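You operate a simulated robot arm through the tools that you are given. There is no shell and no other tool.

You are at the controls of a simulated robot arm. One attempt, no reset.

TASK
Fit the long arrestor on the gas port, the ribbed coupling on top.
Fine: lock the port ring and the long ring; the bench valve stays shut.

The check looks at the end state, three seconds after you hand in, the way a careful person would. Anything else that was tipped, shoved, dropped, spilled or broken makes it a failure.

THE ROBOT
A 6-joint arm with a two-finger parallel gripper, fixed in place. Base frame: the origin is at the foot of the arm, x ahead of it, y to its left, z up; the work surface is at about z = 82. Readings come in cm, rad, newtons and seconds.
With the tool pointing down near the work surface it reaches from about 26 to 68 cm from the base axis. Its first joint turns from -1.152 to 1.152 rad. Payload 2.9 kg.
The TCP is the grasp point between the finger pads, 3 cm short of the fingertips. In the tool frame z runs along the fingers and y along their closing line. Largest opening 11 cm; finger width 2, thickness 1; the body of the gripper, 4.8 by 11.2 cm, starts 5.5 cm behind the TCP.
Orientation is told as [roll, pitch, yaw] about the base's x, y, z axes, in that order, counted from this pose: with the fingers straight down and closing along the base's y, the tool's x points along the base's -x, its y along +y and its z along -z.

THE INTERFACE
- The arm moves only by the tool drive_tool. Its argument "steps" is one flat list of numbers, 7 for each row, row after row: the shift along the tool's x, y, z in cm, then the turn, a rotation vector about the tool's x, y, z in rad, then the opening in per cent of the stroke, from 0 (shut) to 100 (fully open). In form: [dx, dy, dz, rx, ry, rz, hand, dx, dy, dz, rx, ry, rz, hand, ...]. A call has 1 to 20 rows; each row shifts and turns the commanded pose from where the row before left it, along the tool's axes as they then stand. Each row takes 0.2 s and may step no farther than 5 cm and 0.15 rad from the row before; otherwise, or with a gripper value out of range, the whole call is refused. A pose out of reach is approached as far as the arm can. The call stops where the force on the tool passes 40 N (or 10 N more than at its start, if that is more) or the arm is blocked; 0.2 s more then pass. Each finger travels about 10.8 cm/s and halts on what it meets, pressing with about 37 N; the grip force reading is that of the motor and also rises with nothing between the fingers. The clock runs only during rows and for 0.2 s after the last one: add rows that do not move to give the fingers time. It gives the time, the measured TCP pose, the force on the tool (base axes), the opening and the grip force at its end, in the units of the frame above (readings bear some noise), with the torque about the TCP (base axes, N m) and any sound that the robot's microphone picked up, and new pictures: "views" is both (left out), scene, wrist or none.
- Cameras (640 x 400 px; columns grow to the right, rows downward): "scene" is fixed at [5.47, 42.47, 141.32]; the picture's right is [-0.90, -0.45, 0.00], its down [-0.18, 0.35, -0.92] and it looks along [0.41, -0.82, -0.39] (base axes); focal length 374 px, centre (320, 200). "wrist" rides on the gripper at [7.2, 1.7, -10.3] in the tool frame; the picture's right is [-0.23, 0.97, 0.00], its down [-0.76, -0.18, -0.62] and it looks along [-0.61, -0.14, 0.78] (tool axes); focal length 222 px, centre (320, 200). There is no depth. A picture from a camera that has moved, and an enlarged one, comes with that camera's place and axes in the base frame and with its lens. The place of the scene camera against the robot may be out by one fixed shift of up to 1.8 cm in any direction.
- inspect(camera, box): a new picture of the part [left, top, right, bottom] of that camera's present view, enlarged. It takes no simulated time.
- job_done(): hands the job in; it is judged then, once.

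Nothing tells you positions but the pictures and the camera data. Unless the task says otherwise, let go and move clear before handing in.

The tools are called after "Emit:" as a command line: name --argument value ..., lists and objects as JSON in quotes. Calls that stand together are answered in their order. drive_tool: Moves the arm, as the interface text tells. Its arguments: {"type":"object","properties":{"steps":{"type":"array"},"views":{"type":"string","enum":["both","scene","wrist","none"]}},"required":["steps"]} The other tools are called the same way: inspect (camera, box) takes an enlarged picture of a part of a camera's view; job_done () hands the job in.

At the start:

```text
time: 0.0
tool_pos: [44.33, -15.69, 119.05]
orientation: [0.0, 0.0, 0.0]
wrist_force: [-0.3, -0.3, 0.7]
wrist_torque: [-0.02, 0.03, -0.01]
opening: 11.0
grasp_force: 0.1
```

scene: 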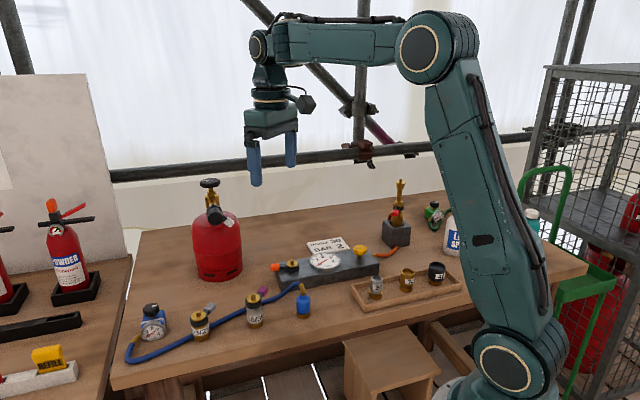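
wrist: 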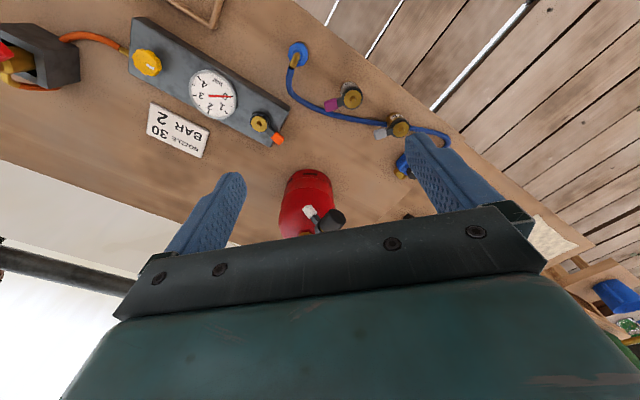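

I see a bench with a gas bottle, a gauge manifold block with a port and yellow knob, a blue hose, several brass/black parts and a tray. I'll take enlarged looks before moving.

Emit:
inspect --camera "scene" --box '[120, 270, 330, 370]'

Emit:
inspect --camera "scene" --box '[260, 225, 400, 305]'

Emit:
inspect --camera "scene" --box '[340, 240, 480, 320]'

Emit:
inspect --camera "scene" --box '[360, 170, 480, 260]'

Emit:
inspect --camera "wrist" --box '[120, 0, 460, 200]'

```text
3.05 times, centred on (225, 320) of scene
camera zoom: at [5.47, 42.47, 141.32], right [-0.9, -0.45, 0.0], down [-0.18, 0.35, -0.92], along [0.41, -0.82, -0.39], focal length 1141 px, centre (610, -166)
```

zoom: 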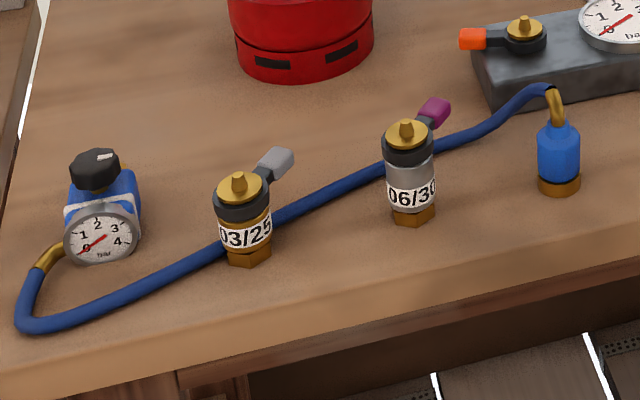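

```text
4.57 times, centred on (330, 265) of scene
camera zoom: at [5.47, 42.47, 141.32], right [-0.9, -0.45, 0.0], down [-0.18, 0.35, -0.92], along [0.41, -0.82, -0.39], focal length 1711 px, centre (274, -97)
```

zoom: 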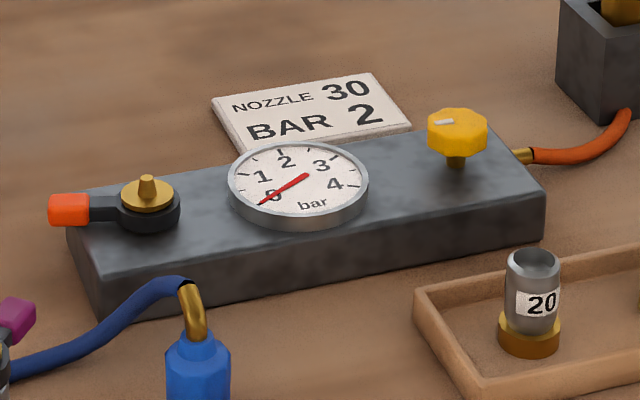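

```text
4.57 times, centred on (410, 280) of scene
camera zoom: at [5.47, 42.47, 141.32], right [-0.9, -0.45, 0.0], down [-0.18, 0.35, -0.92], along [0.41, -0.82, -0.39], focal length 1711 px, centre (-91, -166)
```

zoom: 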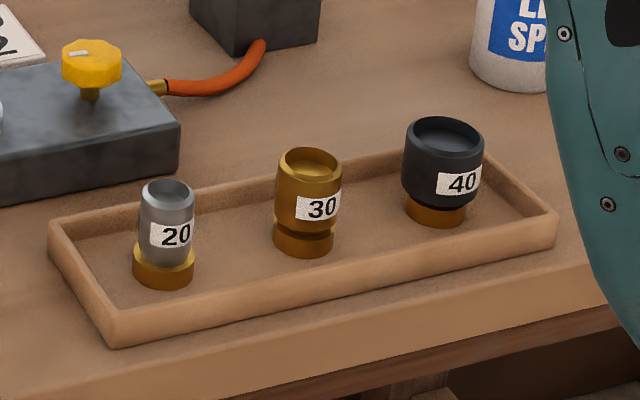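

```text
4.44 times, centred on (420, 215) of scene
camera zoom: at [5.47, 42.47, 141.32], right [-0.9, -0.45, 0.0], down [-0.18, 0.35, -0.92], along [0.41, -0.82, -0.39], focal length 1664 px, centre (-124, 133)
```

zoom: 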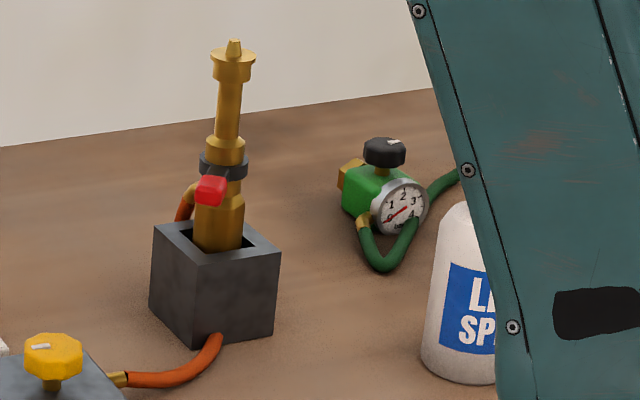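

```text
1.88 times, centred on (290, 100) of wrist
camera zoom: at [37.1, -13.92, 129.38], right [0.23, 0.97, 0.0], down [0.76, -0.18, 0.62], along [0.61, -0.14, -0.78], focal length 418 px, centre (376, 388)
```

zoom: 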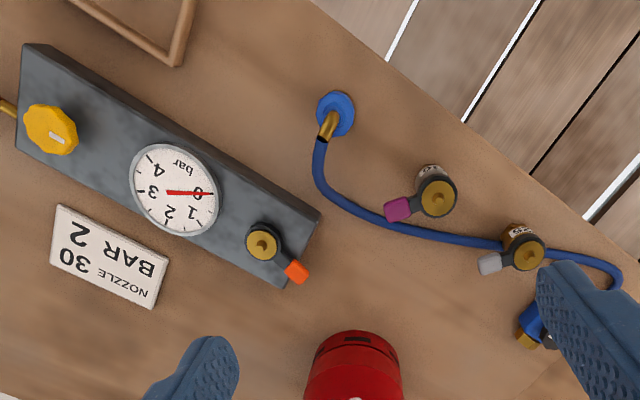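

The silver 06/30 arrestor looks the taller one; the manifold's orange-tabbed nipple looks like the gas port. I'll look closer at the couplings, rings and port for details.

Emit:
inspect --camera "scene" --box '[285, 275, 325, 325]'

Emit:
inspect --camera "scene" --box '[240, 280, 280, 330]'

Emit:
inspect --camera "scene" --box '[180, 295, 230, 345]'

Emit:
inspect --camera "scene" --box '[265, 250, 315, 290]'

Emit:
inspect --camera "scene" --box '[130, 295, 180, 345]'

Emit:
inspect --camera "scene" --box '[180, 170, 260, 290]'

Emit:
inspect --camera "wrist" --box '[240, 80, 340, 160]'

Emit:
inspect --camera "wrist" --box '[270, 30, 420, 150]'

Emit:
inspect --camera "wrist" --box '[0, 0, 160, 110]'

Emit:
inspect --camera "wrist" --box '[540, 230, 640, 350]'

```text
8.00 times, centred on (305, 300) of scene
camera zoom: at [5.47, 42.47, 141.32], right [-0.9, -0.45, 0.0], down [-0.18, 0.35, -0.92], along [0.41, -0.82, -0.39], focal length 2994 px, centre (440, -600)
```

zoom: 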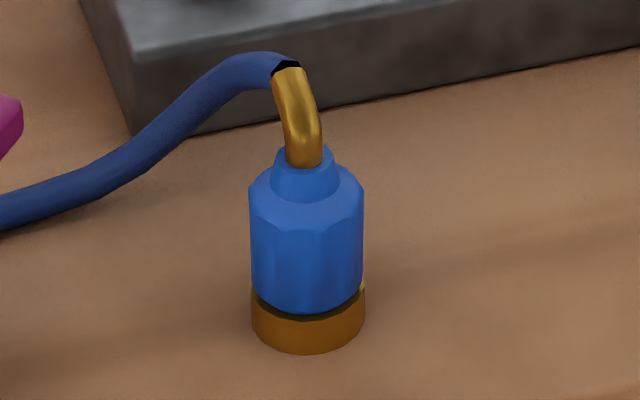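

```text
8.00 times, centred on (260, 305) of scene
camera zoom: at [5.47, 42.47, 141.32], right [-0.9, -0.45, 0.0], down [-0.18, 0.35, -0.92], along [0.41, -0.82, -0.39], focal length 2994 px, centre (800, -640)
```

zoom: 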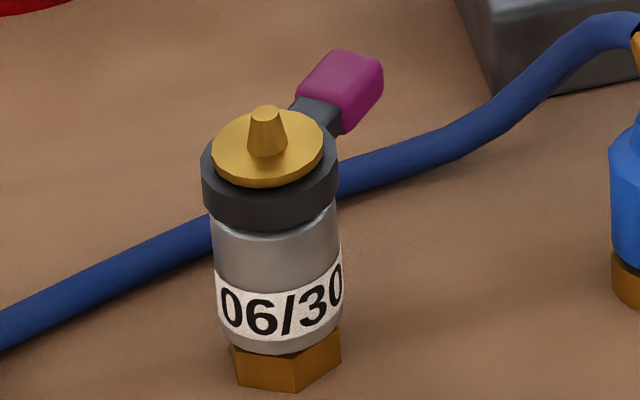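

```text
8.00 times, centred on (205, 320) of scene
camera zoom: at [5.47, 42.47, 141.32], right [-0.9, -0.45, 0.0], down [-0.18, 0.35, -0.92], along [0.41, -0.82, -0.39], focal length 2994 px, centre (1240, -760)
```

zoom: 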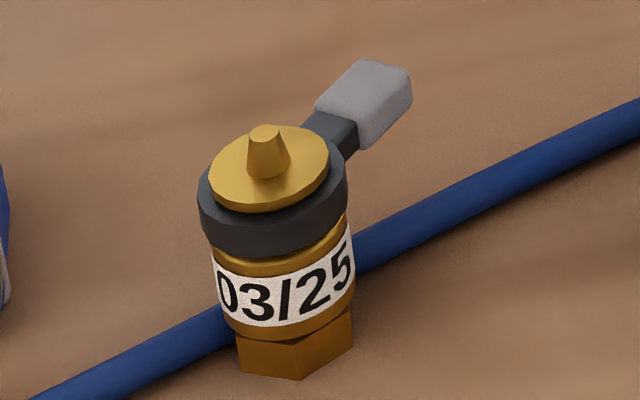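

```text
10.00 times, centred on (290, 270) of scene
camera zoom: at [5.47, 42.47, 141.32], right [-0.9, -0.45, 0.0], down [-0.18, 0.35, -0.92], along [0.41, -0.82, -0.39], focal length 3743 px, centre (620, -500)
```

zoom: 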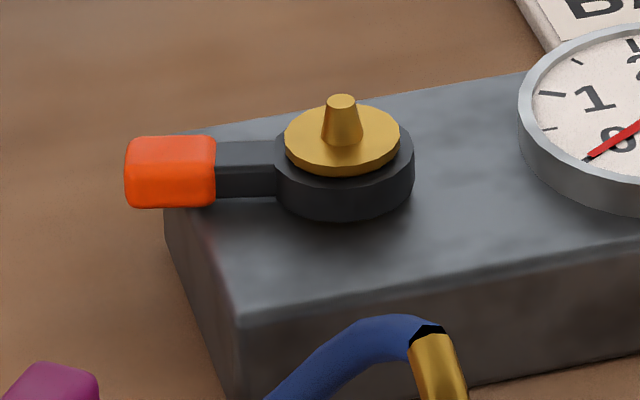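

```text
8.00 times, centred on (155, 320) of scene
camera zoom: at [5.47, 42.47, 141.32], right [-0.9, -0.45, 0.0], down [-0.18, 0.35, -0.92], along [0.41, -0.82, -0.39], focal length 2994 px, centre (1640, -760)
```

zoom: 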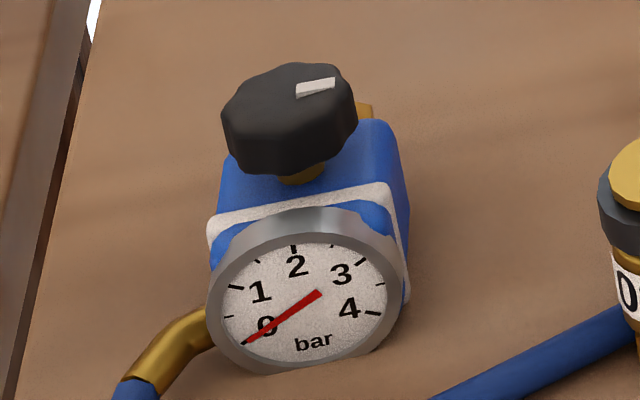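

```text
3.33 times, centred on (220, 230) of scene
camera zoom: at [5.47, 42.47, 141.32], right [-0.9, -0.45, 0.0], down [-0.18, 0.35, -0.92], along [0.41, -0.82, -0.39], focal length 1248 px, centre (653, 100)
```

zoom: 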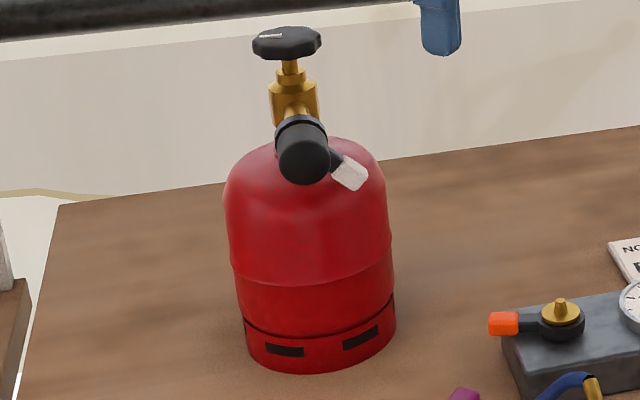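

```text
5.00 times, centred on (290, 120) of wrist
camera zoom: at [37.1, -13.92, 129.38], right [0.23, 0.97, 0.0], down [0.76, -0.18, 0.62], along [0.61, -0.14, -0.78], focal length 1111 px, centre (470, 600)
```

zoom: 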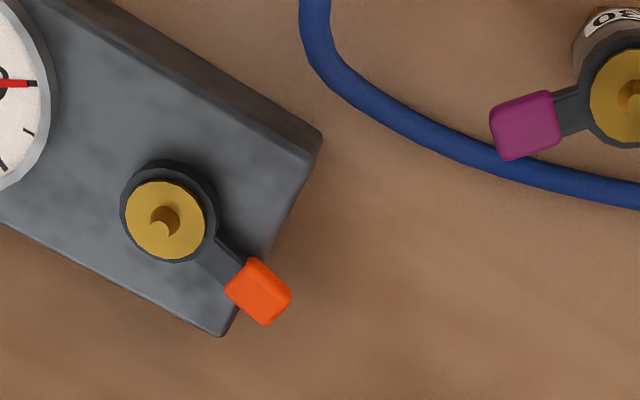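

```text
3.33 times, centred on (345, 90) of wrist
camera zoom: at [37.1, -13.92, 129.38], right [0.23, 0.97, 0.0], down [0.76, -0.18, 0.62], along [0.61, -0.14, -0.78], focal length 740 px, centre (237, 567)
```

zoom: 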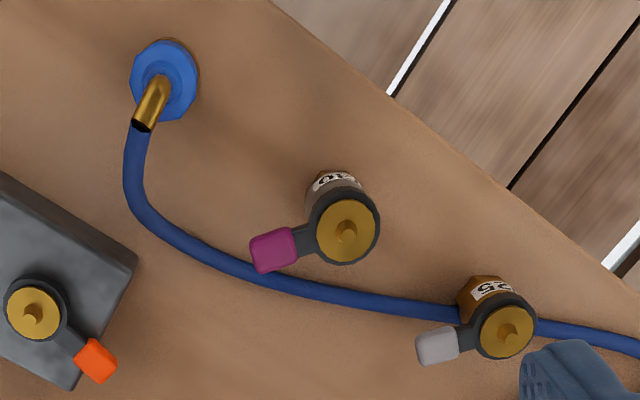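

```text
3.64 times, centred on (80, 55) of wrist
camera zoom: at [37.1, -13.92, 129.38], right [0.23, 0.97, 0.0], down [0.76, -0.18, 0.62], along [0.61, -0.14, -0.78], focal length 808 px, centre (1193, 727)
```

zoom: 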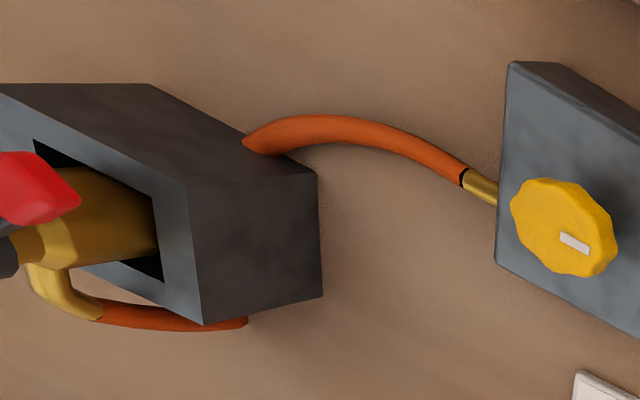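

```text
3.33 times, centred on (590, 290) of wrist
camera zoom: at [37.1, -13.92, 129.38], right [0.23, 0.97, 0.0], down [0.76, -0.18, 0.62], along [0.61, -0.14, -0.78], focal length 740 px, centre (-580, -100)
```

zoom: 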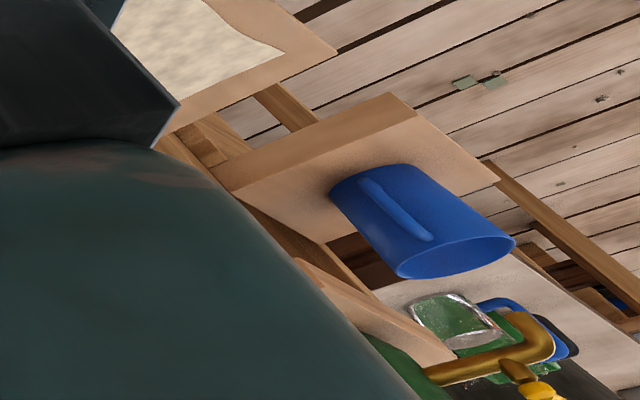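

The silver 06/30 arrestor with the purple tab is the longer one and there is also a green hose whose end is hidden behind the arm. I'll move up high and turn to look toward the hidden right side of the bench before deciding which coupling is the ribbed one.

Emit:
drive_tool --steps '[4, -2, -1, 0, 0, 0, 100, 4, -2, -1, 0, 0, 0, 100, 4, -2, 0, 0, 0, 0, 100, 0, 0, 0, 0, 0, 0.15, 100, 0, 0, 0, 0, 0, 0.15, 100, 0, 0, 0, 0, 0, 0.15, 100, 0, 0, 0, 0, 0, 0.15, 100, 0, 0, 0, 0, 0, 0.15, 100, 0, 0, 0, 0, 0, 0.15, 100, 0, 0, 0, 0, 0, 0.15, 100]' --views "both"

```text
time: 2.2
tool_pos: [32.4, -21.7, 121.07]
orientation: [0.001, 0.002, -1.053]
wrist_force: [-0.1, 0.2, 0.1]
wrist_torque: [0.0, 0.03, -0.01]
opening: 10.99
grasp_force: 0.1
camera wrist: at [30.23, -14.48, 131.37], right [0.96, 0.29, 0.0], down [0.22, -0.75, 0.62], along [0.18, -0.6, -0.78], focal length 222 px, centre (320, 200)
```

scene: 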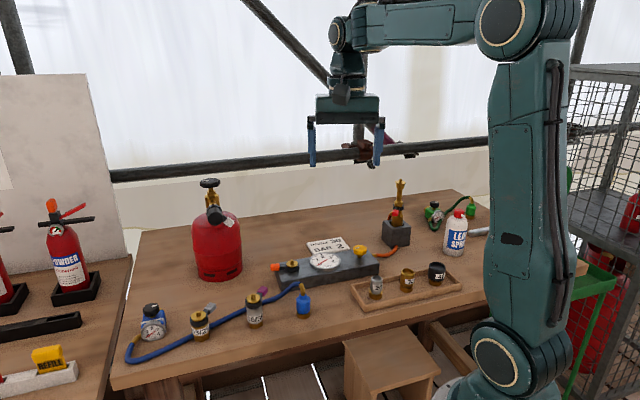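
wrist: 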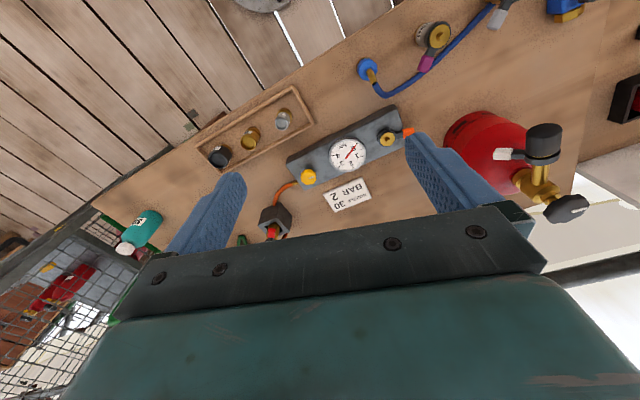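

Emit:
inspect --camera "scene" --box '[410, 180, 500, 260]'

Emit:
inspect --camera "wrist" --box '[80, 180, 240, 270]'

Emit:
inspect --camera "scene" --box '[450, 190, 490, 220]'

Emit:
inspect --camera "wrist" --box '[340, 0, 520, 110]'

Emit:
inspect --camera "wrist" --box '[350, 100, 430, 170]'

```text
5.00 times, centred on (455, 220) of scene
camera zoom: at [5.47, 42.47, 141.32], right [-0.9, -0.45, 0.0], down [-0.18, 0.35, -0.92], along [0.41, -0.82, -0.39], focal length 1872 px, centre (-355, 100)
```

zoom: 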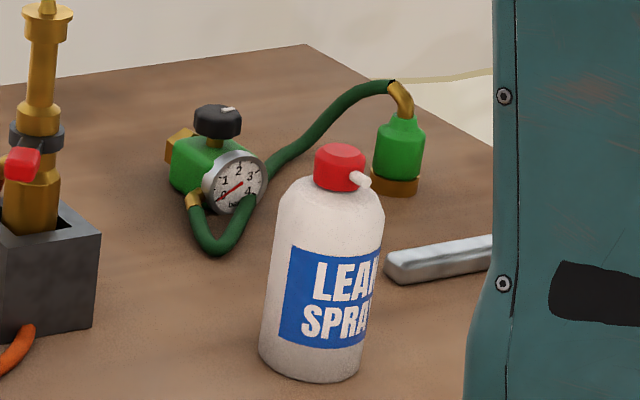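

```text
4.00 times, centred on (160, 225) of wrist
camera zoom: at [30.23, -14.48, 131.37], right [0.96, 0.29, 0.0], down [0.22, -0.75, 0.62], along [0.18, -0.6, -0.78], focal length 888 px, centre (960, 100)
```

zoom: 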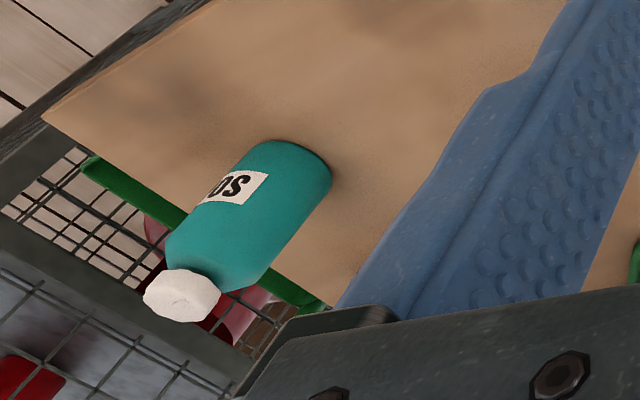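

```text
13.33 times, centred on (470, 205) of scene
camera zoom: at [5.47, 42.47, 141.32], right [-0.9, -0.45, 0.0], down [-0.18, 0.35, -0.92], along [0.41, -0.82, -0.39], focal length 4991 px, centre (-1680, 133)
```

zoom: 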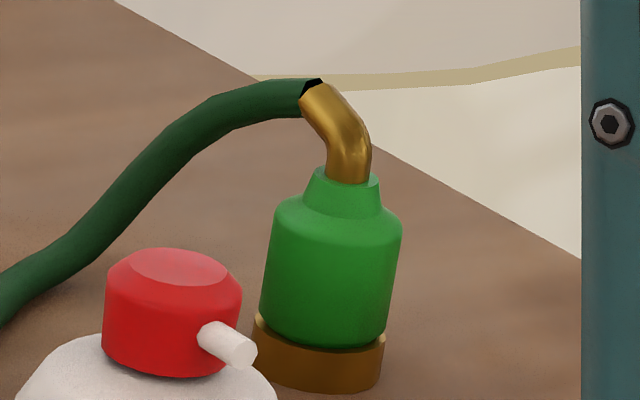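

```text
3.56 times, centred on (430, 55) of wrist
camera zoom: at [30.23, -14.48, 131.37], right [0.96, 0.29, 0.0], down [0.22, -0.75, 0.62], along [0.18, -0.6, -0.78], focal length 790 px, centre (-71, 716)
```

zoom: 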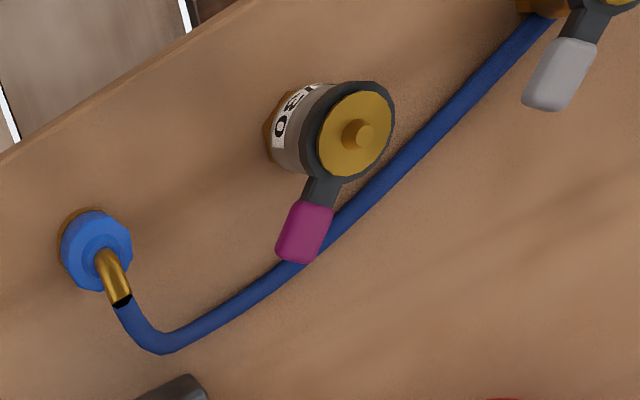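

```text
5.71 times, centred on (390, 135) of wrist
camera zoom: at [30.23, -14.48, 131.37], right [0.96, 0.29, 0.0], down [0.22, -0.75, 0.62], along [0.18, -0.6, -0.78], focal length 1269 px, centre (-80, 571)
```

zoom: 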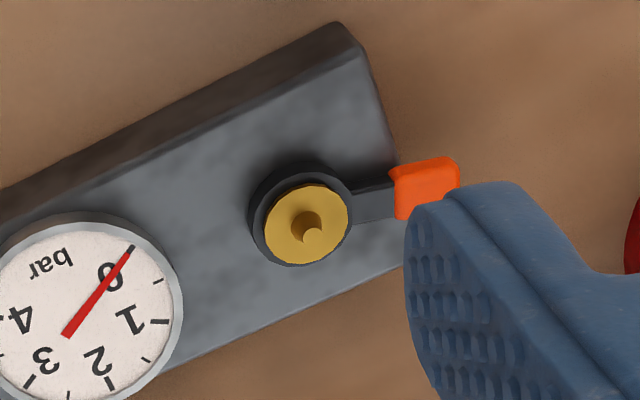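

The blue coupling is the faceted (ribbed) one while the green is smooth, and the silver 06/30 unit at about (48.5, -10.9) is the longer arrestor; the gas port is the orange-tabbed nipple near (49.4, -29.0, 86.7). I'll move above the long arrestor with the fingers closing along x (tab points to -y) for a closer look.

Emit:
drive_tool --steps '[0, 0, 0, 0, 0, 0.13, 100, 0, 0, 0, 0, 0, 0.13, 100, 0, 0, 0, 0, 0, 0.13, 100, 0, 0, 0, 0, 0, 0.127, 100, 1.808, 2.675, 3, 0, 0, 0, 100, 1.808, 2.675, 3, 0, 0, 0, 100, 1.808, 2.675, 3, 0, 0, 0, 100, 1.808, 2.675, 3, 0, 0, 0, 100, 1.808, 2.675, 3, 0, 0, 0, 100, 1.808, 2.675, 3, 0, 0, 0, 100, 0, 0, 0, 0, 0, 0, 100]' --views "both"

```text
time: 4.6
tool_pos: [48.48, -10.65, 103.09]
orientation: [0.0, 0.0, -1.566]
wrist_force: [-0.2, -0.4, 0.0]
wrist_torque: [0.01, 0.02, -0.01]
opening: 10.97
grasp_force: 0.1
camera wrist: at [50.04, -3.38, 113.42], right [0.97, -0.22, 0.0], down [-0.17, -0.76, 0.62], along [-0.14, -0.61, -0.78], focal length 222 px, centre (320, 200)
```

scene: 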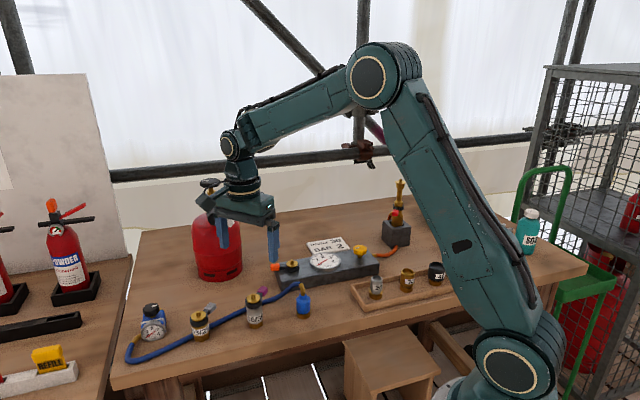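
wrist: 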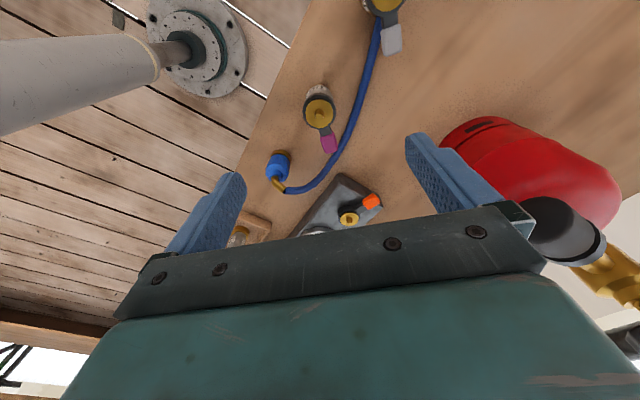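

The view is clear; the arrestor is below the TCP. I'll enlarge to measure the arrestor, the coupling and the port precisely.

Emit:
inspect --camera "wrist" --box '[290, 80, 350, 160]'

Emit:
inspect --camera "wrist" --box '[250, 140, 310, 200]'

Emit:
inspect --camera "wrist" --box '[290, 170, 400, 240]'

Emit:
inspect --camera "wrist" --box '[400, 100, 640, 290]'

```text
5.00 times, centred on (320, 120) of wrist
camera zoom: at [50.04, -3.38, 113.42], right [0.97, -0.22, 0.0], down [-0.17, -0.76, 0.62], along [-0.14, -0.61, -0.78], focal length 1111 px, centre (320, 600)
```

zoom: 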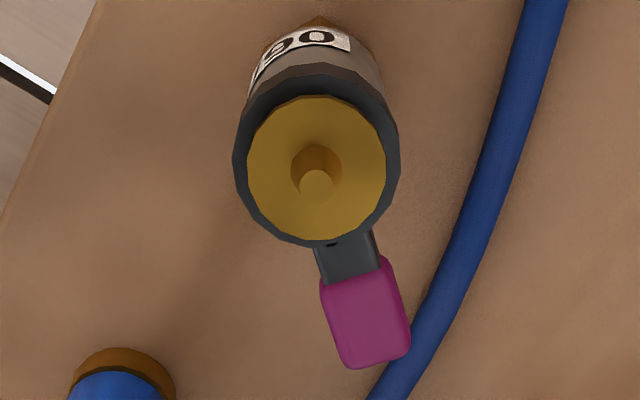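

```text
6.67 times, centred on (280, 170) of wrist
camera zoom: at [50.04, -3.38, 113.42], right [0.97, -0.22, 0.0], down [-0.17, -0.76, 0.62], along [-0.14, -0.61, -0.78], focal length 1481 px, centre (587, 400)
```

zoom: 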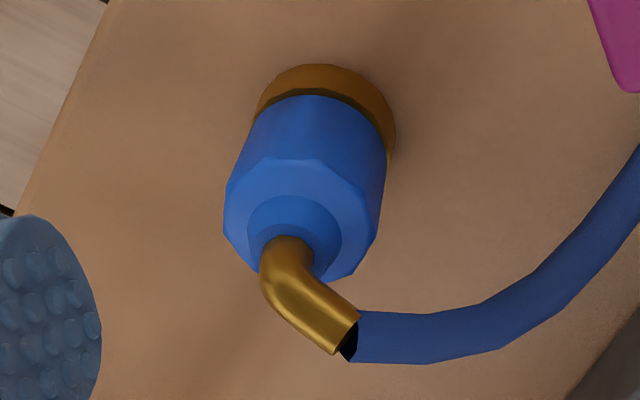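

```text
5.71 times, centred on (345, 205) of wrist
camera zoom: at [50.04, -3.38, 113.42], right [0.97, -0.22, 0.0], down [-0.17, -0.76, 0.62], along [-0.14, -0.61, -0.78], focal length 1269 px, centre (177, 171)
```

zoom: 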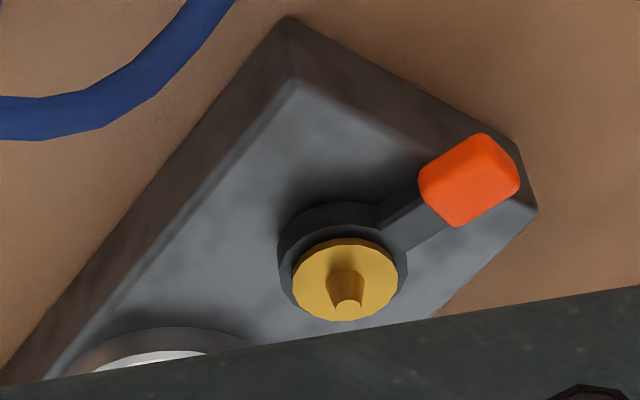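

```text
2.11 times, centred on (520, 195) of wrist
camera zoom: at [50.04, -3.38, 113.42], right [0.97, -0.22, 0.0], down [-0.17, -0.76, 0.62], along [-0.14, -0.61, -0.78], focal length 468 px, centre (-101, 210)
```

zoom: 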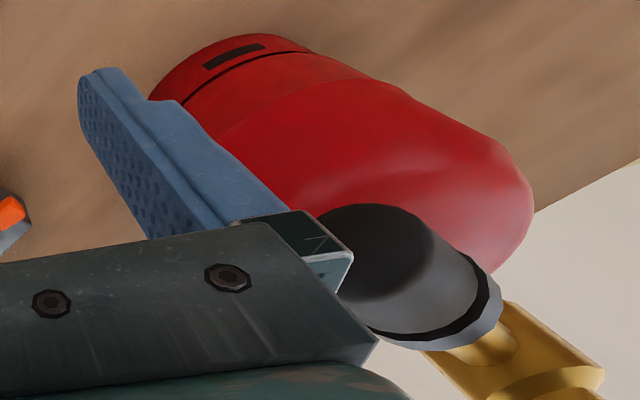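

The arrestor axis is at about (48.3, -10.8), disc top near z 89.2, with its tab toward -y, so fingers closing along x are clear. I'll narrow the opening to about 7 cm (the hose lies near +x) and descend partway to check the alignment.

Emit:
drive_tool --steps '[-0.15, -0.18, 2, 0, 0, 0, 62, 0, 0, 3, 0, 0, 0, 62, 0, 0, 3, 0, 0, 0, 62, 0, 0, 2.6, 0, 0, 0, 62, 0, 0, 0, 0, 0, 0, 62]' --views "both"

```text
time: 5.8
tool_pos: [48.26, -10.79, 92.5]
orientation: [0.0, 0.0, -1.568]
wrist_force: [-0.4, -0.6, 0.9]
wrist_torque: [0.01, 0.0, -0.01]
opening: 6.82
grasp_force: 0.2
camera wrist: at [49.84, -3.51, 102.86], right [0.97, -0.22, 0.0], down [-0.17, -0.76, 0.62], along [-0.14, -0.61, -0.78], focal length 222 px, centre (320, 200)
```

scene: 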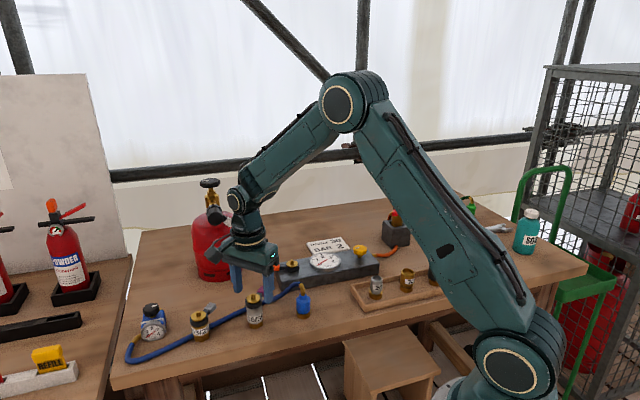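
wrist: 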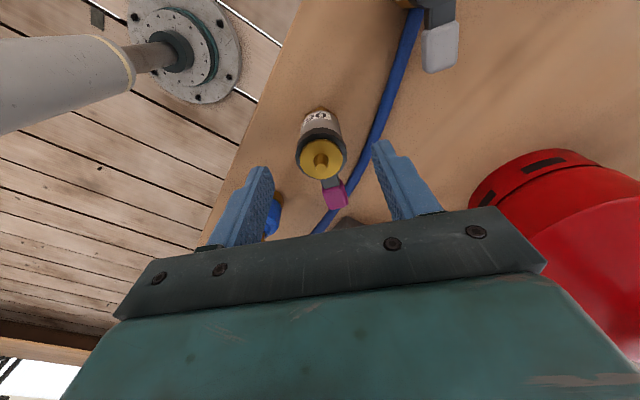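

Emit:
inspect --camera "wrist" --box '[200, 90, 440, 240]'

Emit:
inspect --camera "scene" --box '[200, 220, 320, 340]'

```text
2.67 times, centred on (320, 165) of wrist
camera zoom: at [49.84, -3.51, 102.86], right [0.97, -0.22, 0.0], down [-0.17, -0.76, 0.62], along [-0.14, -0.61, -0.78], focal length 592 px, centre (320, 293)
```

zoom: 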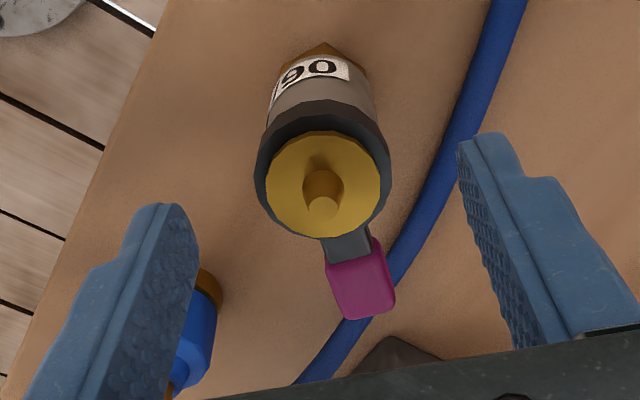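

```text
3.33 times, centred on (260, 280) of scene
camera zoom: at [5.47, 42.47, 141.32], right [-0.9, -0.45, 0.0], down [-0.18, 0.35, -0.92], along [0.41, -0.82, -0.39], focal length 1248 px, centre (520, -67)
```

zoom: 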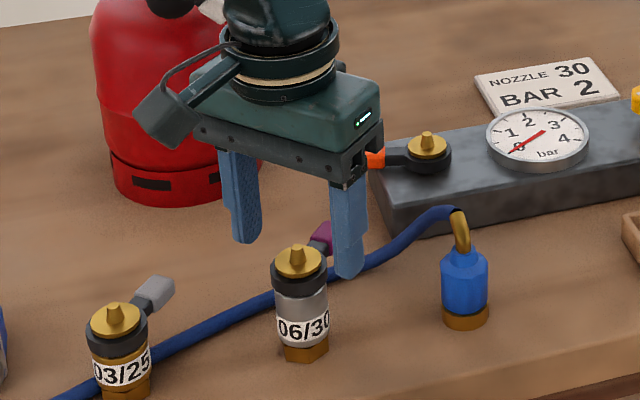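

The arrestor axis (48.2, -10.8) is centred under the TCP, and the tab and hose are clear of both fingers. I'll descend 5 cm and close on the ring/body.

Emit:
drive_tool --steps '[0, 0, 2.5, 0, 0, 0, 62, 0, 0, 2.5, 0, 0, 0, 62, 0, 0, 0, 0, 0, 0, 62, 0, 0, 0, 0, 0, 0, 30, 0, 0, 0, 0, 0, 0, 20, 0, 0, 0, 0, 0, 0, 20, 0, 0, 0, 0, 0, 0, 20]' --views "both"

```text
time: 7.4
tool_pos: [48.2, -10.82, 87.36]
orientation: [0.001, -0.001, -1.567]
wrist_force: [0.2, -0.7, -0.9]
wrist_torque: [0.0, 0.0, 0.02]
opening: 3.27
grasp_force: 37.0
camera wrist: at [49.87, -3.55, 97.78], right [0.97, -0.22, 0.0], down [-0.17, -0.76, 0.62], along [-0.14, -0.61, -0.78], focal length 222 px, centre (320, 200)
```

scene: 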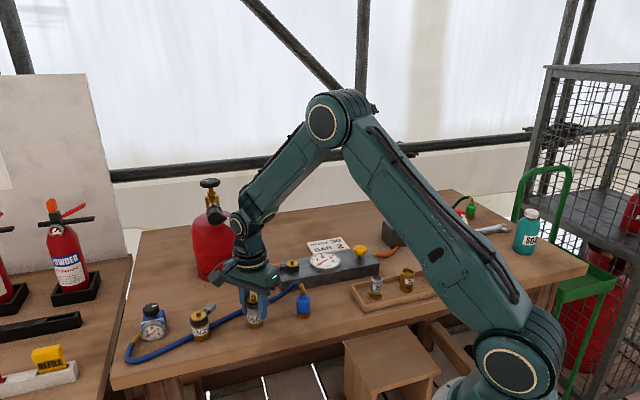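
wrist: 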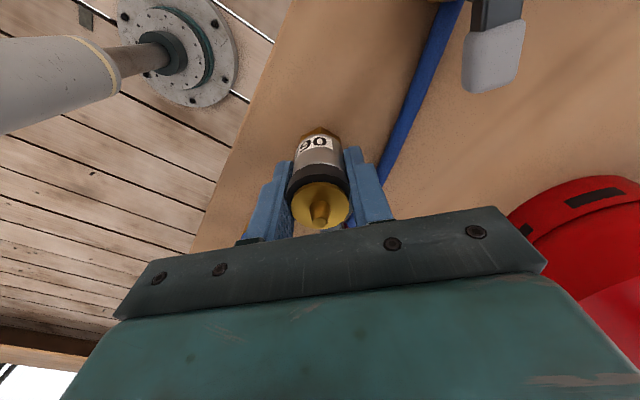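

The fingers have closed at 3.27 cm with 37 N. I'll check the grip closely before lifting.

Emit:
inspect --camera "wrist" --box '[230, 110, 410, 240]'

Emit:
inspect --camera "scene" --box '[210, 250, 310, 340]'

```text
3.08 times, centred on (320, 175) of wrist
camera zoom: at [49.87, -3.55, 97.78], right [0.97, -0.22, 0.0], down [-0.17, -0.76, 0.62], along [-0.14, -0.61, -0.78], focal length 684 px, centre (320, 277)
```

zoom: 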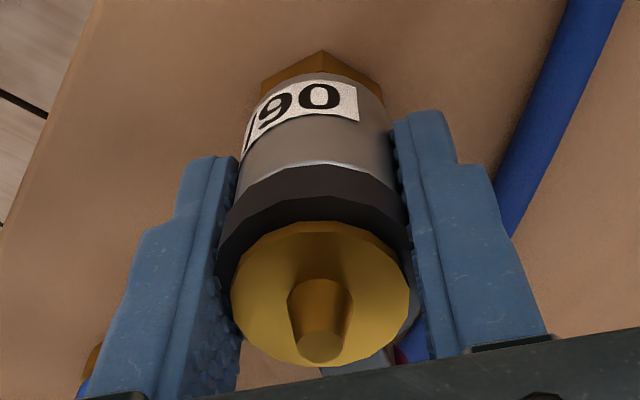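

```text
4.44 times, centred on (260, 295) of scene
camera zoom: at [5.47, 42.47, 141.32], right [-0.9, -0.45, 0.0], down [-0.18, 0.35, -0.92], along [0.41, -0.82, -0.39], focal length 1664 px, centre (587, -222)
```

zoom: 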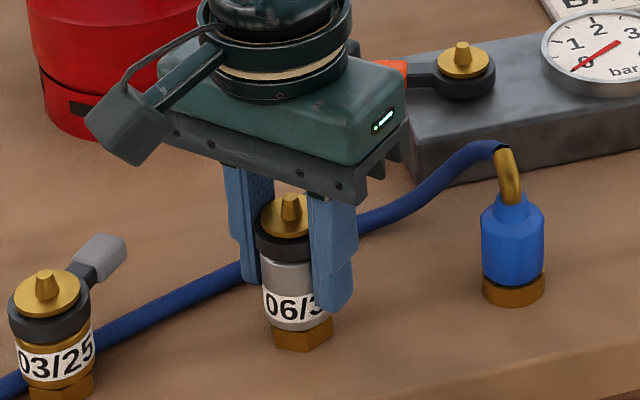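

The arrestor is held squarely by the ring and body. I'll lift it 12 cm, carry it along -y at that height to above the port, then look again.

Emit:
drive_tool --steps '[0, 0, -1, 0, 0, 0, 20, 0, 0, -2, 0, 0, 0, 20, 0, 0, -3, 0, 0, 0, 20, 0, 0, -3, 0, 0, 0, 20, 0, 0, -3, 0, 0, 0, 20, -3.03, 0.17, 0, 0, 0, 0, 20, -3.03, 0.17, 0, 0, 0, 0, 20, -3.03, 0.17, 0, 0, 0, 0, 20, -3.03, 0.17, 0, 0, 0, 0, 20, -3.03, 0.17, 0, 0, 0, 0, 20, -3.03, 0.17, 0, 0, 0, 0, 20, 0, 0, 0, 0, 0, 0, 20, 0, 0, 0, 0, 0, 0, 20]' --views "both"

```text
time: 10.2
tool_pos: [49.3, -29.04, 99.49]
orientation: [0.001, 0.0, -1.567]
wrist_force: [-0.4, -0.5, -1.4]
wrist_torque: [0.0, -0.04, 0.0]
opening: 3.25
grasp_force: 37.0
camera wrist: at [50.92, -21.78, 109.8], right [0.97, -0.22, 0.0], down [-0.17, -0.76, 0.62], along [-0.14, -0.61, -0.78], focal length 222 px, centre (320, 200)
```

scene: 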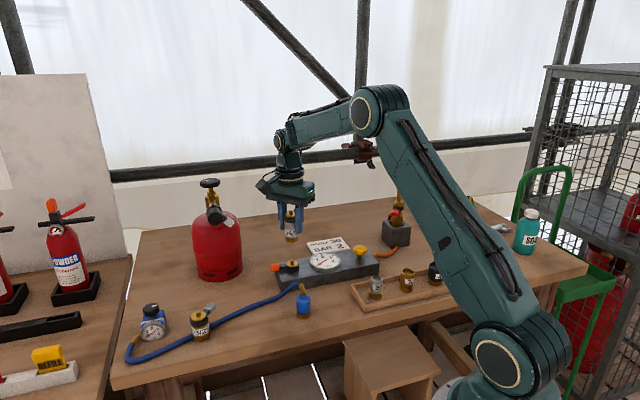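
wrist: 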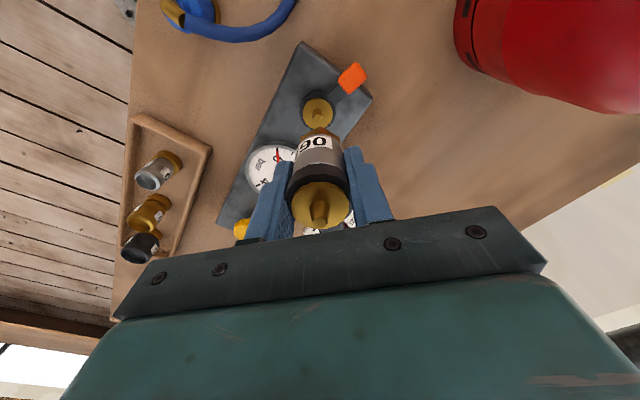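

Emit:
inspect --camera "wrist" --box '[270, 60, 390, 140]'

Emit:
inspect --camera "wrist" --box '[230, 110, 410, 240]'

Emit:
inspect --camera "scene" --box '[250, 180, 340, 290]'

```text
5.00 times, centred on (330, 100) of wrist
camera zoom: at [50.92, -21.78, 109.8], right [0.97, -0.22, 0.0], down [-0.17, -0.76, 0.62], along [-0.14, -0.61, -0.78], focal length 1111 px, centre (270, 700)
```

zoom: 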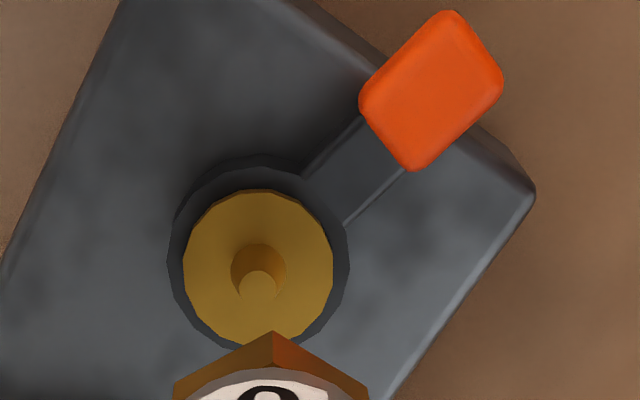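

```text
3.08 times, centred on (320, 175) of wrist
camera zoom: at [50.92, -21.78, 109.8], right [0.97, -0.22, 0.0], down [-0.17, -0.76, 0.62], along [-0.14, -0.61, -0.78], focal length 684 px, centre (320, 277)
```

zoom: 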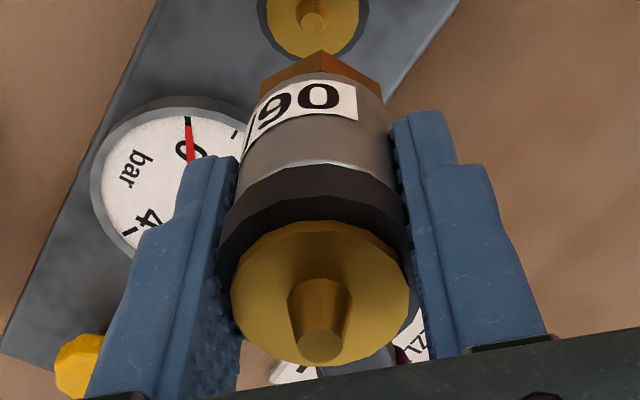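

```text
3.64 times, centred on (295, 235) of scene
camera zoom: at [5.47, 42.47, 141.32], right [-0.9, -0.45, 0.0], down [-0.18, 0.35, -0.92], along [0.41, -0.82, -0.39], focal length 1361 px, centre (411, 73)
```

zoom: 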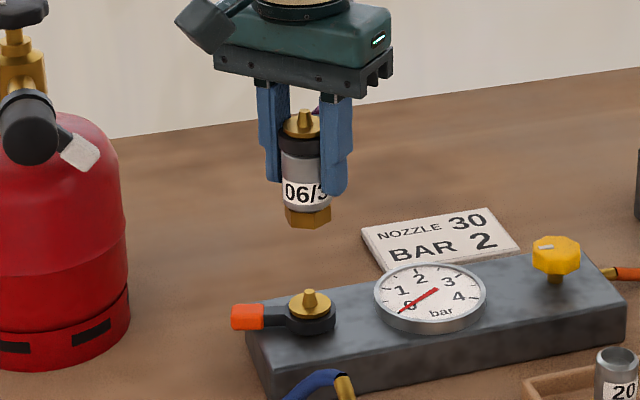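

The arrestor hangs straight above the port (port axis about (49.1, -28.8), disc top near z 87). I'll lower it to just above the nipple tip and check the centring from close by.

Emit:
drive_tool --steps '[0.24, -0.2, 2, 0, 0, 0, 20, 0, 0, 2, 0, 0, 0, 20, 0, 0, 1, 0, 0, 0, 20, 0, 0, 0, 0, 0, 0, 20, 0, 0, 0, 0, 0, 0, 20]' --views "both"

Emit:
inspect --camera "wrist" --box '[270, 80, 370, 160]'

Emit:
inspect --camera "scene" --box '[265, 220, 325, 280]'

```text
time: 11.4
tool_pos: [49.17, -28.72, 94.46]
orientation: [0.001, -0.002, -1.567]
wrist_force: [0.1, -0.3, -1.0]
wrist_torque: [0.01, -0.02, -0.03]
opening: 3.26
grasp_force: 36.6
camera wrist: at [50.74, -21.51, 104.8], right [0.97, -0.22, 0.0], down [-0.17, -0.76, 0.62], along [-0.14, -0.61, -0.78], focal length 222 px, centre (320, 200)
```

scene: 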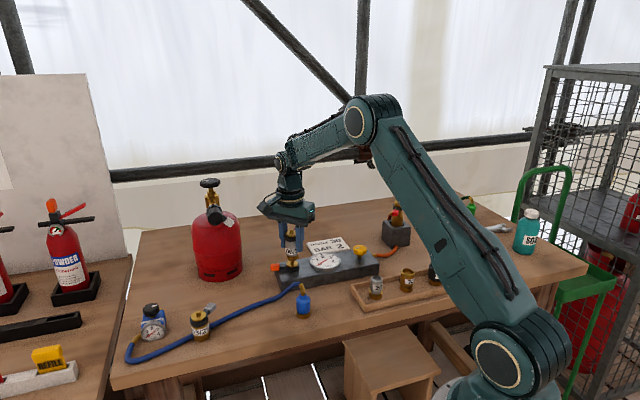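
wrist: 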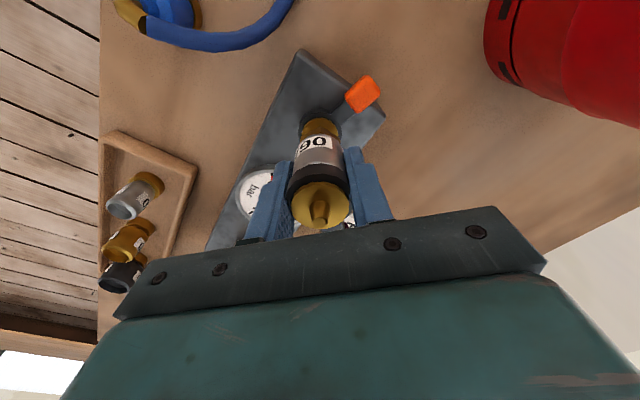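

```text
5.00 times, centred on (320, 120) of wrist
camera zoom: at [50.74, -21.51, 104.8], right [0.97, -0.22, 0.0], down [-0.17, -0.76, 0.62], along [-0.14, -0.61, -0.78], focal length 1111 px, centre (320, 600)
```

zoom: 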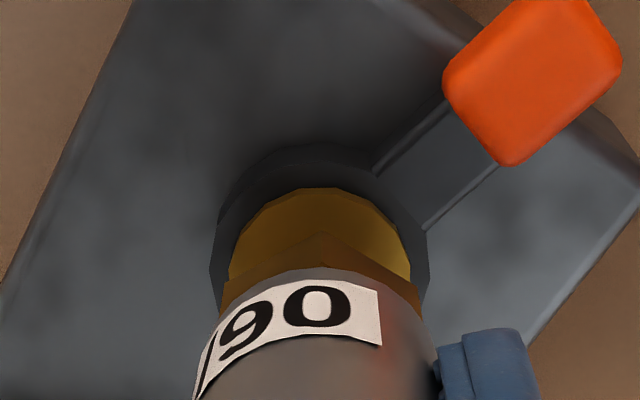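

```text
6.67 times, centred on (295, 250) of scene
camera zoom: at [5.47, 42.47, 141.32], right [-0.9, -0.45, 0.0], down [-0.18, 0.35, -0.92], along [0.41, -0.82, -0.39], focal length 2495 px, centre (487, -133)
```

zoom: 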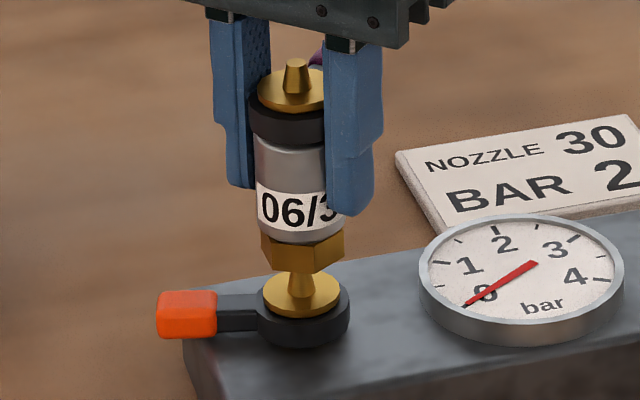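

It's hovering about 1 cm above the nipple and looks centred. I'll check the alignment at higher magnification from the scene camera before seating.

Emit:
inspect --camera "scene" --box '[276, 252, 308, 272]'

Emit:
inspect --camera "scene" --box '[276, 224, 308, 244]'

Emit:
inspect --camera "wrist" --box '[290, 105, 350, 145]'

```text
16.00 times, centred on (292, 262) of scene
camera zoom: at [5.47, 42.47, 141.32], right [-0.9, -0.45, 0.0], down [-0.18, 0.35, -0.92], along [0.41, -0.82, -0.39], focal length 5989 px, centre (768, -792)
```

zoom: 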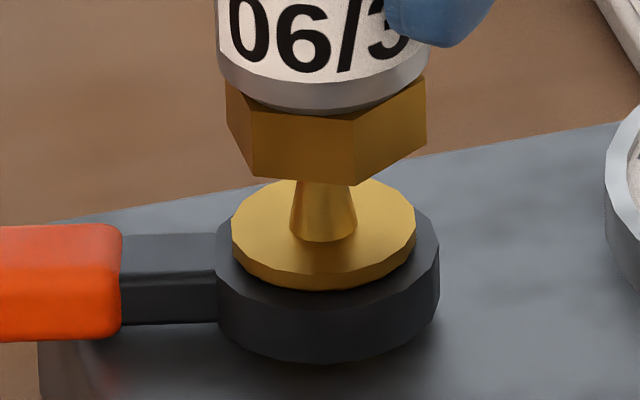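

```text
16.00 times, centred on (292, 234) of scene
camera zoom: at [5.47, 42.47, 141.32], right [-0.9, -0.45, 0.0], down [-0.18, 0.35, -0.92], along [0.41, -0.82, -0.39], focal length 5989 px, centre (768, -344)
```

zoom: 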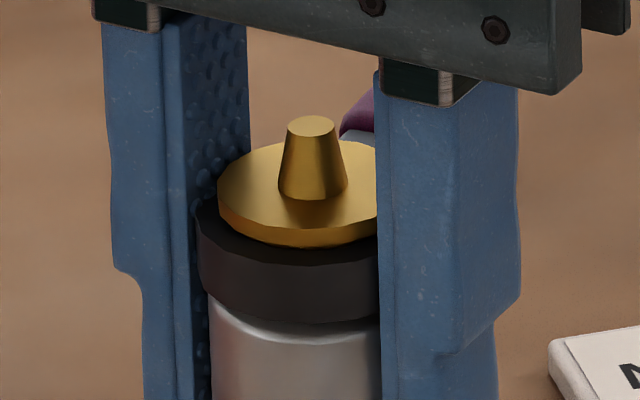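

```text
10.00 times, centred on (320, 125) of wrist
camera zoom: at [50.74, -21.51, 104.8], right [0.97, -0.22, 0.0], down [-0.17, -0.76, 0.62], along [-0.14, -0.61, -0.78], focal length 2221 px, centre (320, 950)
```

zoom: 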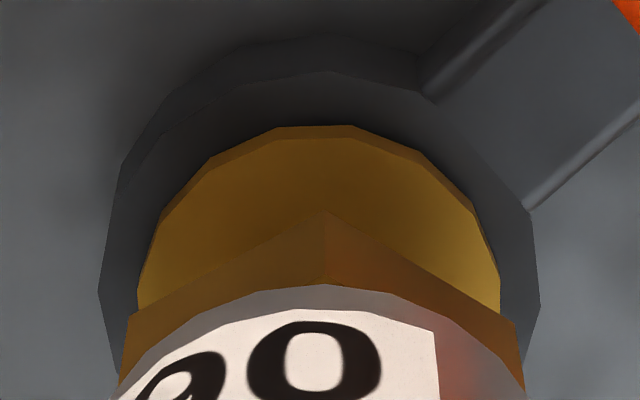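

Measurements suggest the arrestor is about 0.1 cm too far toward -y, so I'll nudge +0.12 and lower gently, watching the force.

Emit:
drive_tool --steps '[0.12, -0.02, 0.2, 0, 0, 0, 20, 0, 0, 0.4, 0, 0, 0, 20, 0, 0, 0.3, 0, 0, 0, 20, 0, 0, 0.2, 0, 0, 0, 20, 0, 0, 0, 0, 0, 0, 20]' --views "wrist"

Emit:
inspect --camera "scene" --box '[276, 252, 308, 272]'

```text
time: 12.6
tool_pos: [48.98, -28.69, 93.41]
orientation: [-0.001, -0.001, -1.565]
wrist_force: [0.1, -0.2, -1.1]
wrist_torque: [0.01, -0.01, -0.01]
opening: 3.26
grasp_force: 36.6
camera wrist: at [50.7, -21.4, 103.68], right [0.97, -0.22, 0.0], down [-0.17, -0.76, 0.62], along [-0.14, -0.61, -0.78], focal length 222 px, centre (320, 200)
```

wrist: 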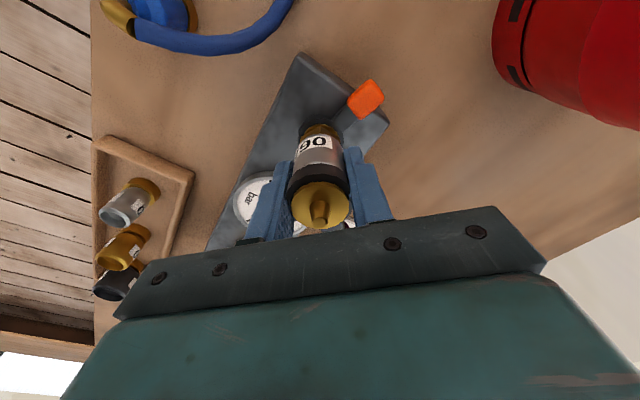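

```text
16.00 times, centred on (292, 262) of scene
camera zoom: at [5.47, 42.47, 141.32], right [-0.9, -0.45, 0.0], down [-0.18, 0.35, -0.92], along [0.41, -0.82, -0.39], focal length 5989 px, centre (768, -792)
```

zoom: 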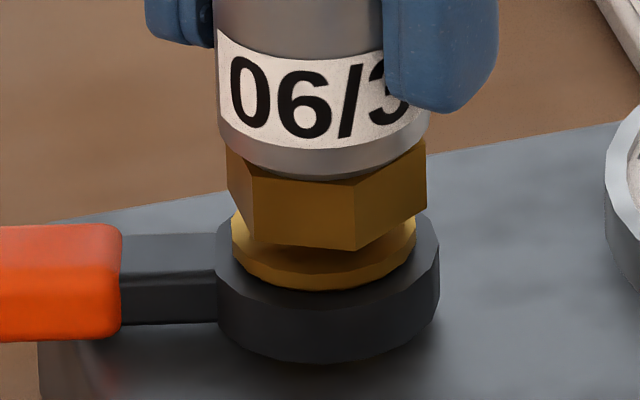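

The base has passed the nipple tip without any contact force. I'll continue down in small steps to seat it on the disc.

Emit:
drive_tool --steps '[0, 0, 0.2, 0, 0, 0, 20, 0, 0, 0.2, 0, 0, 0, 20, 0, 0, 0.1, 0, 0, 0, 20, 0, 0, 0, 0, 0, 0, 20]' --views "none"

Emit:
inspect --camera "scene" --box '[276, 252, 308, 272]'

Emit:
inspect --camera "wrist" --box '[290, 105, 350, 145]'

```text
time: 13.6
tool_pos: [49.1, -28.76, 92.84]
orientation: [0.002, -0.002, -1.567]
wrist_force: [1.9, 1.5, 6.4]
wrist_torque: [0.24, 0.43, -0.22]
opening: 3.26
grasp_force: 36.7
```

```text
16.00 times, centred on (292, 262) of scene
camera zoom: at [5.46, 42.48, 141.32], right [-0.9, -0.45, 0.0], down [-0.18, 0.35, -0.92], along [0.41, -0.82, -0.39], focal length 5989 px, centre (768, -792)
```

zoom: 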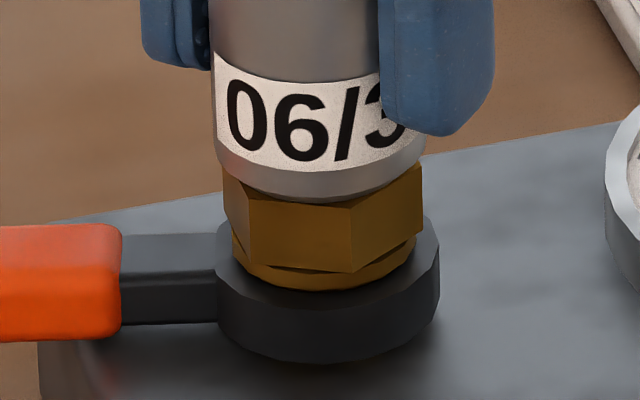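

```text
10.00 times, centred on (320, 125) of wrist
camera zoom: at [50.75, -21.36, 103.26], right [0.97, -0.22, 0.0], down [-0.17, -0.76, 0.62], along [-0.14, -0.61, -0.78], focal length 2221 px, centre (320, 950)
```

zoom: 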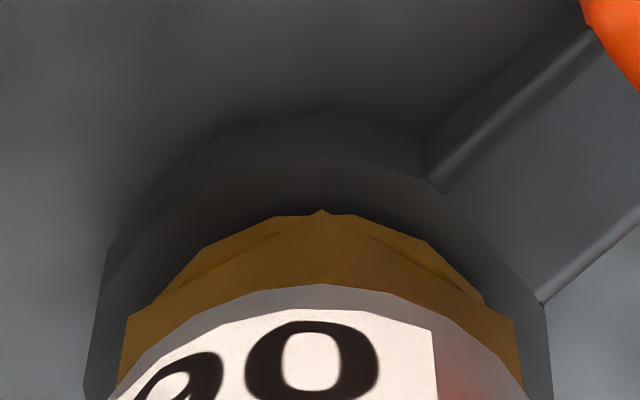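

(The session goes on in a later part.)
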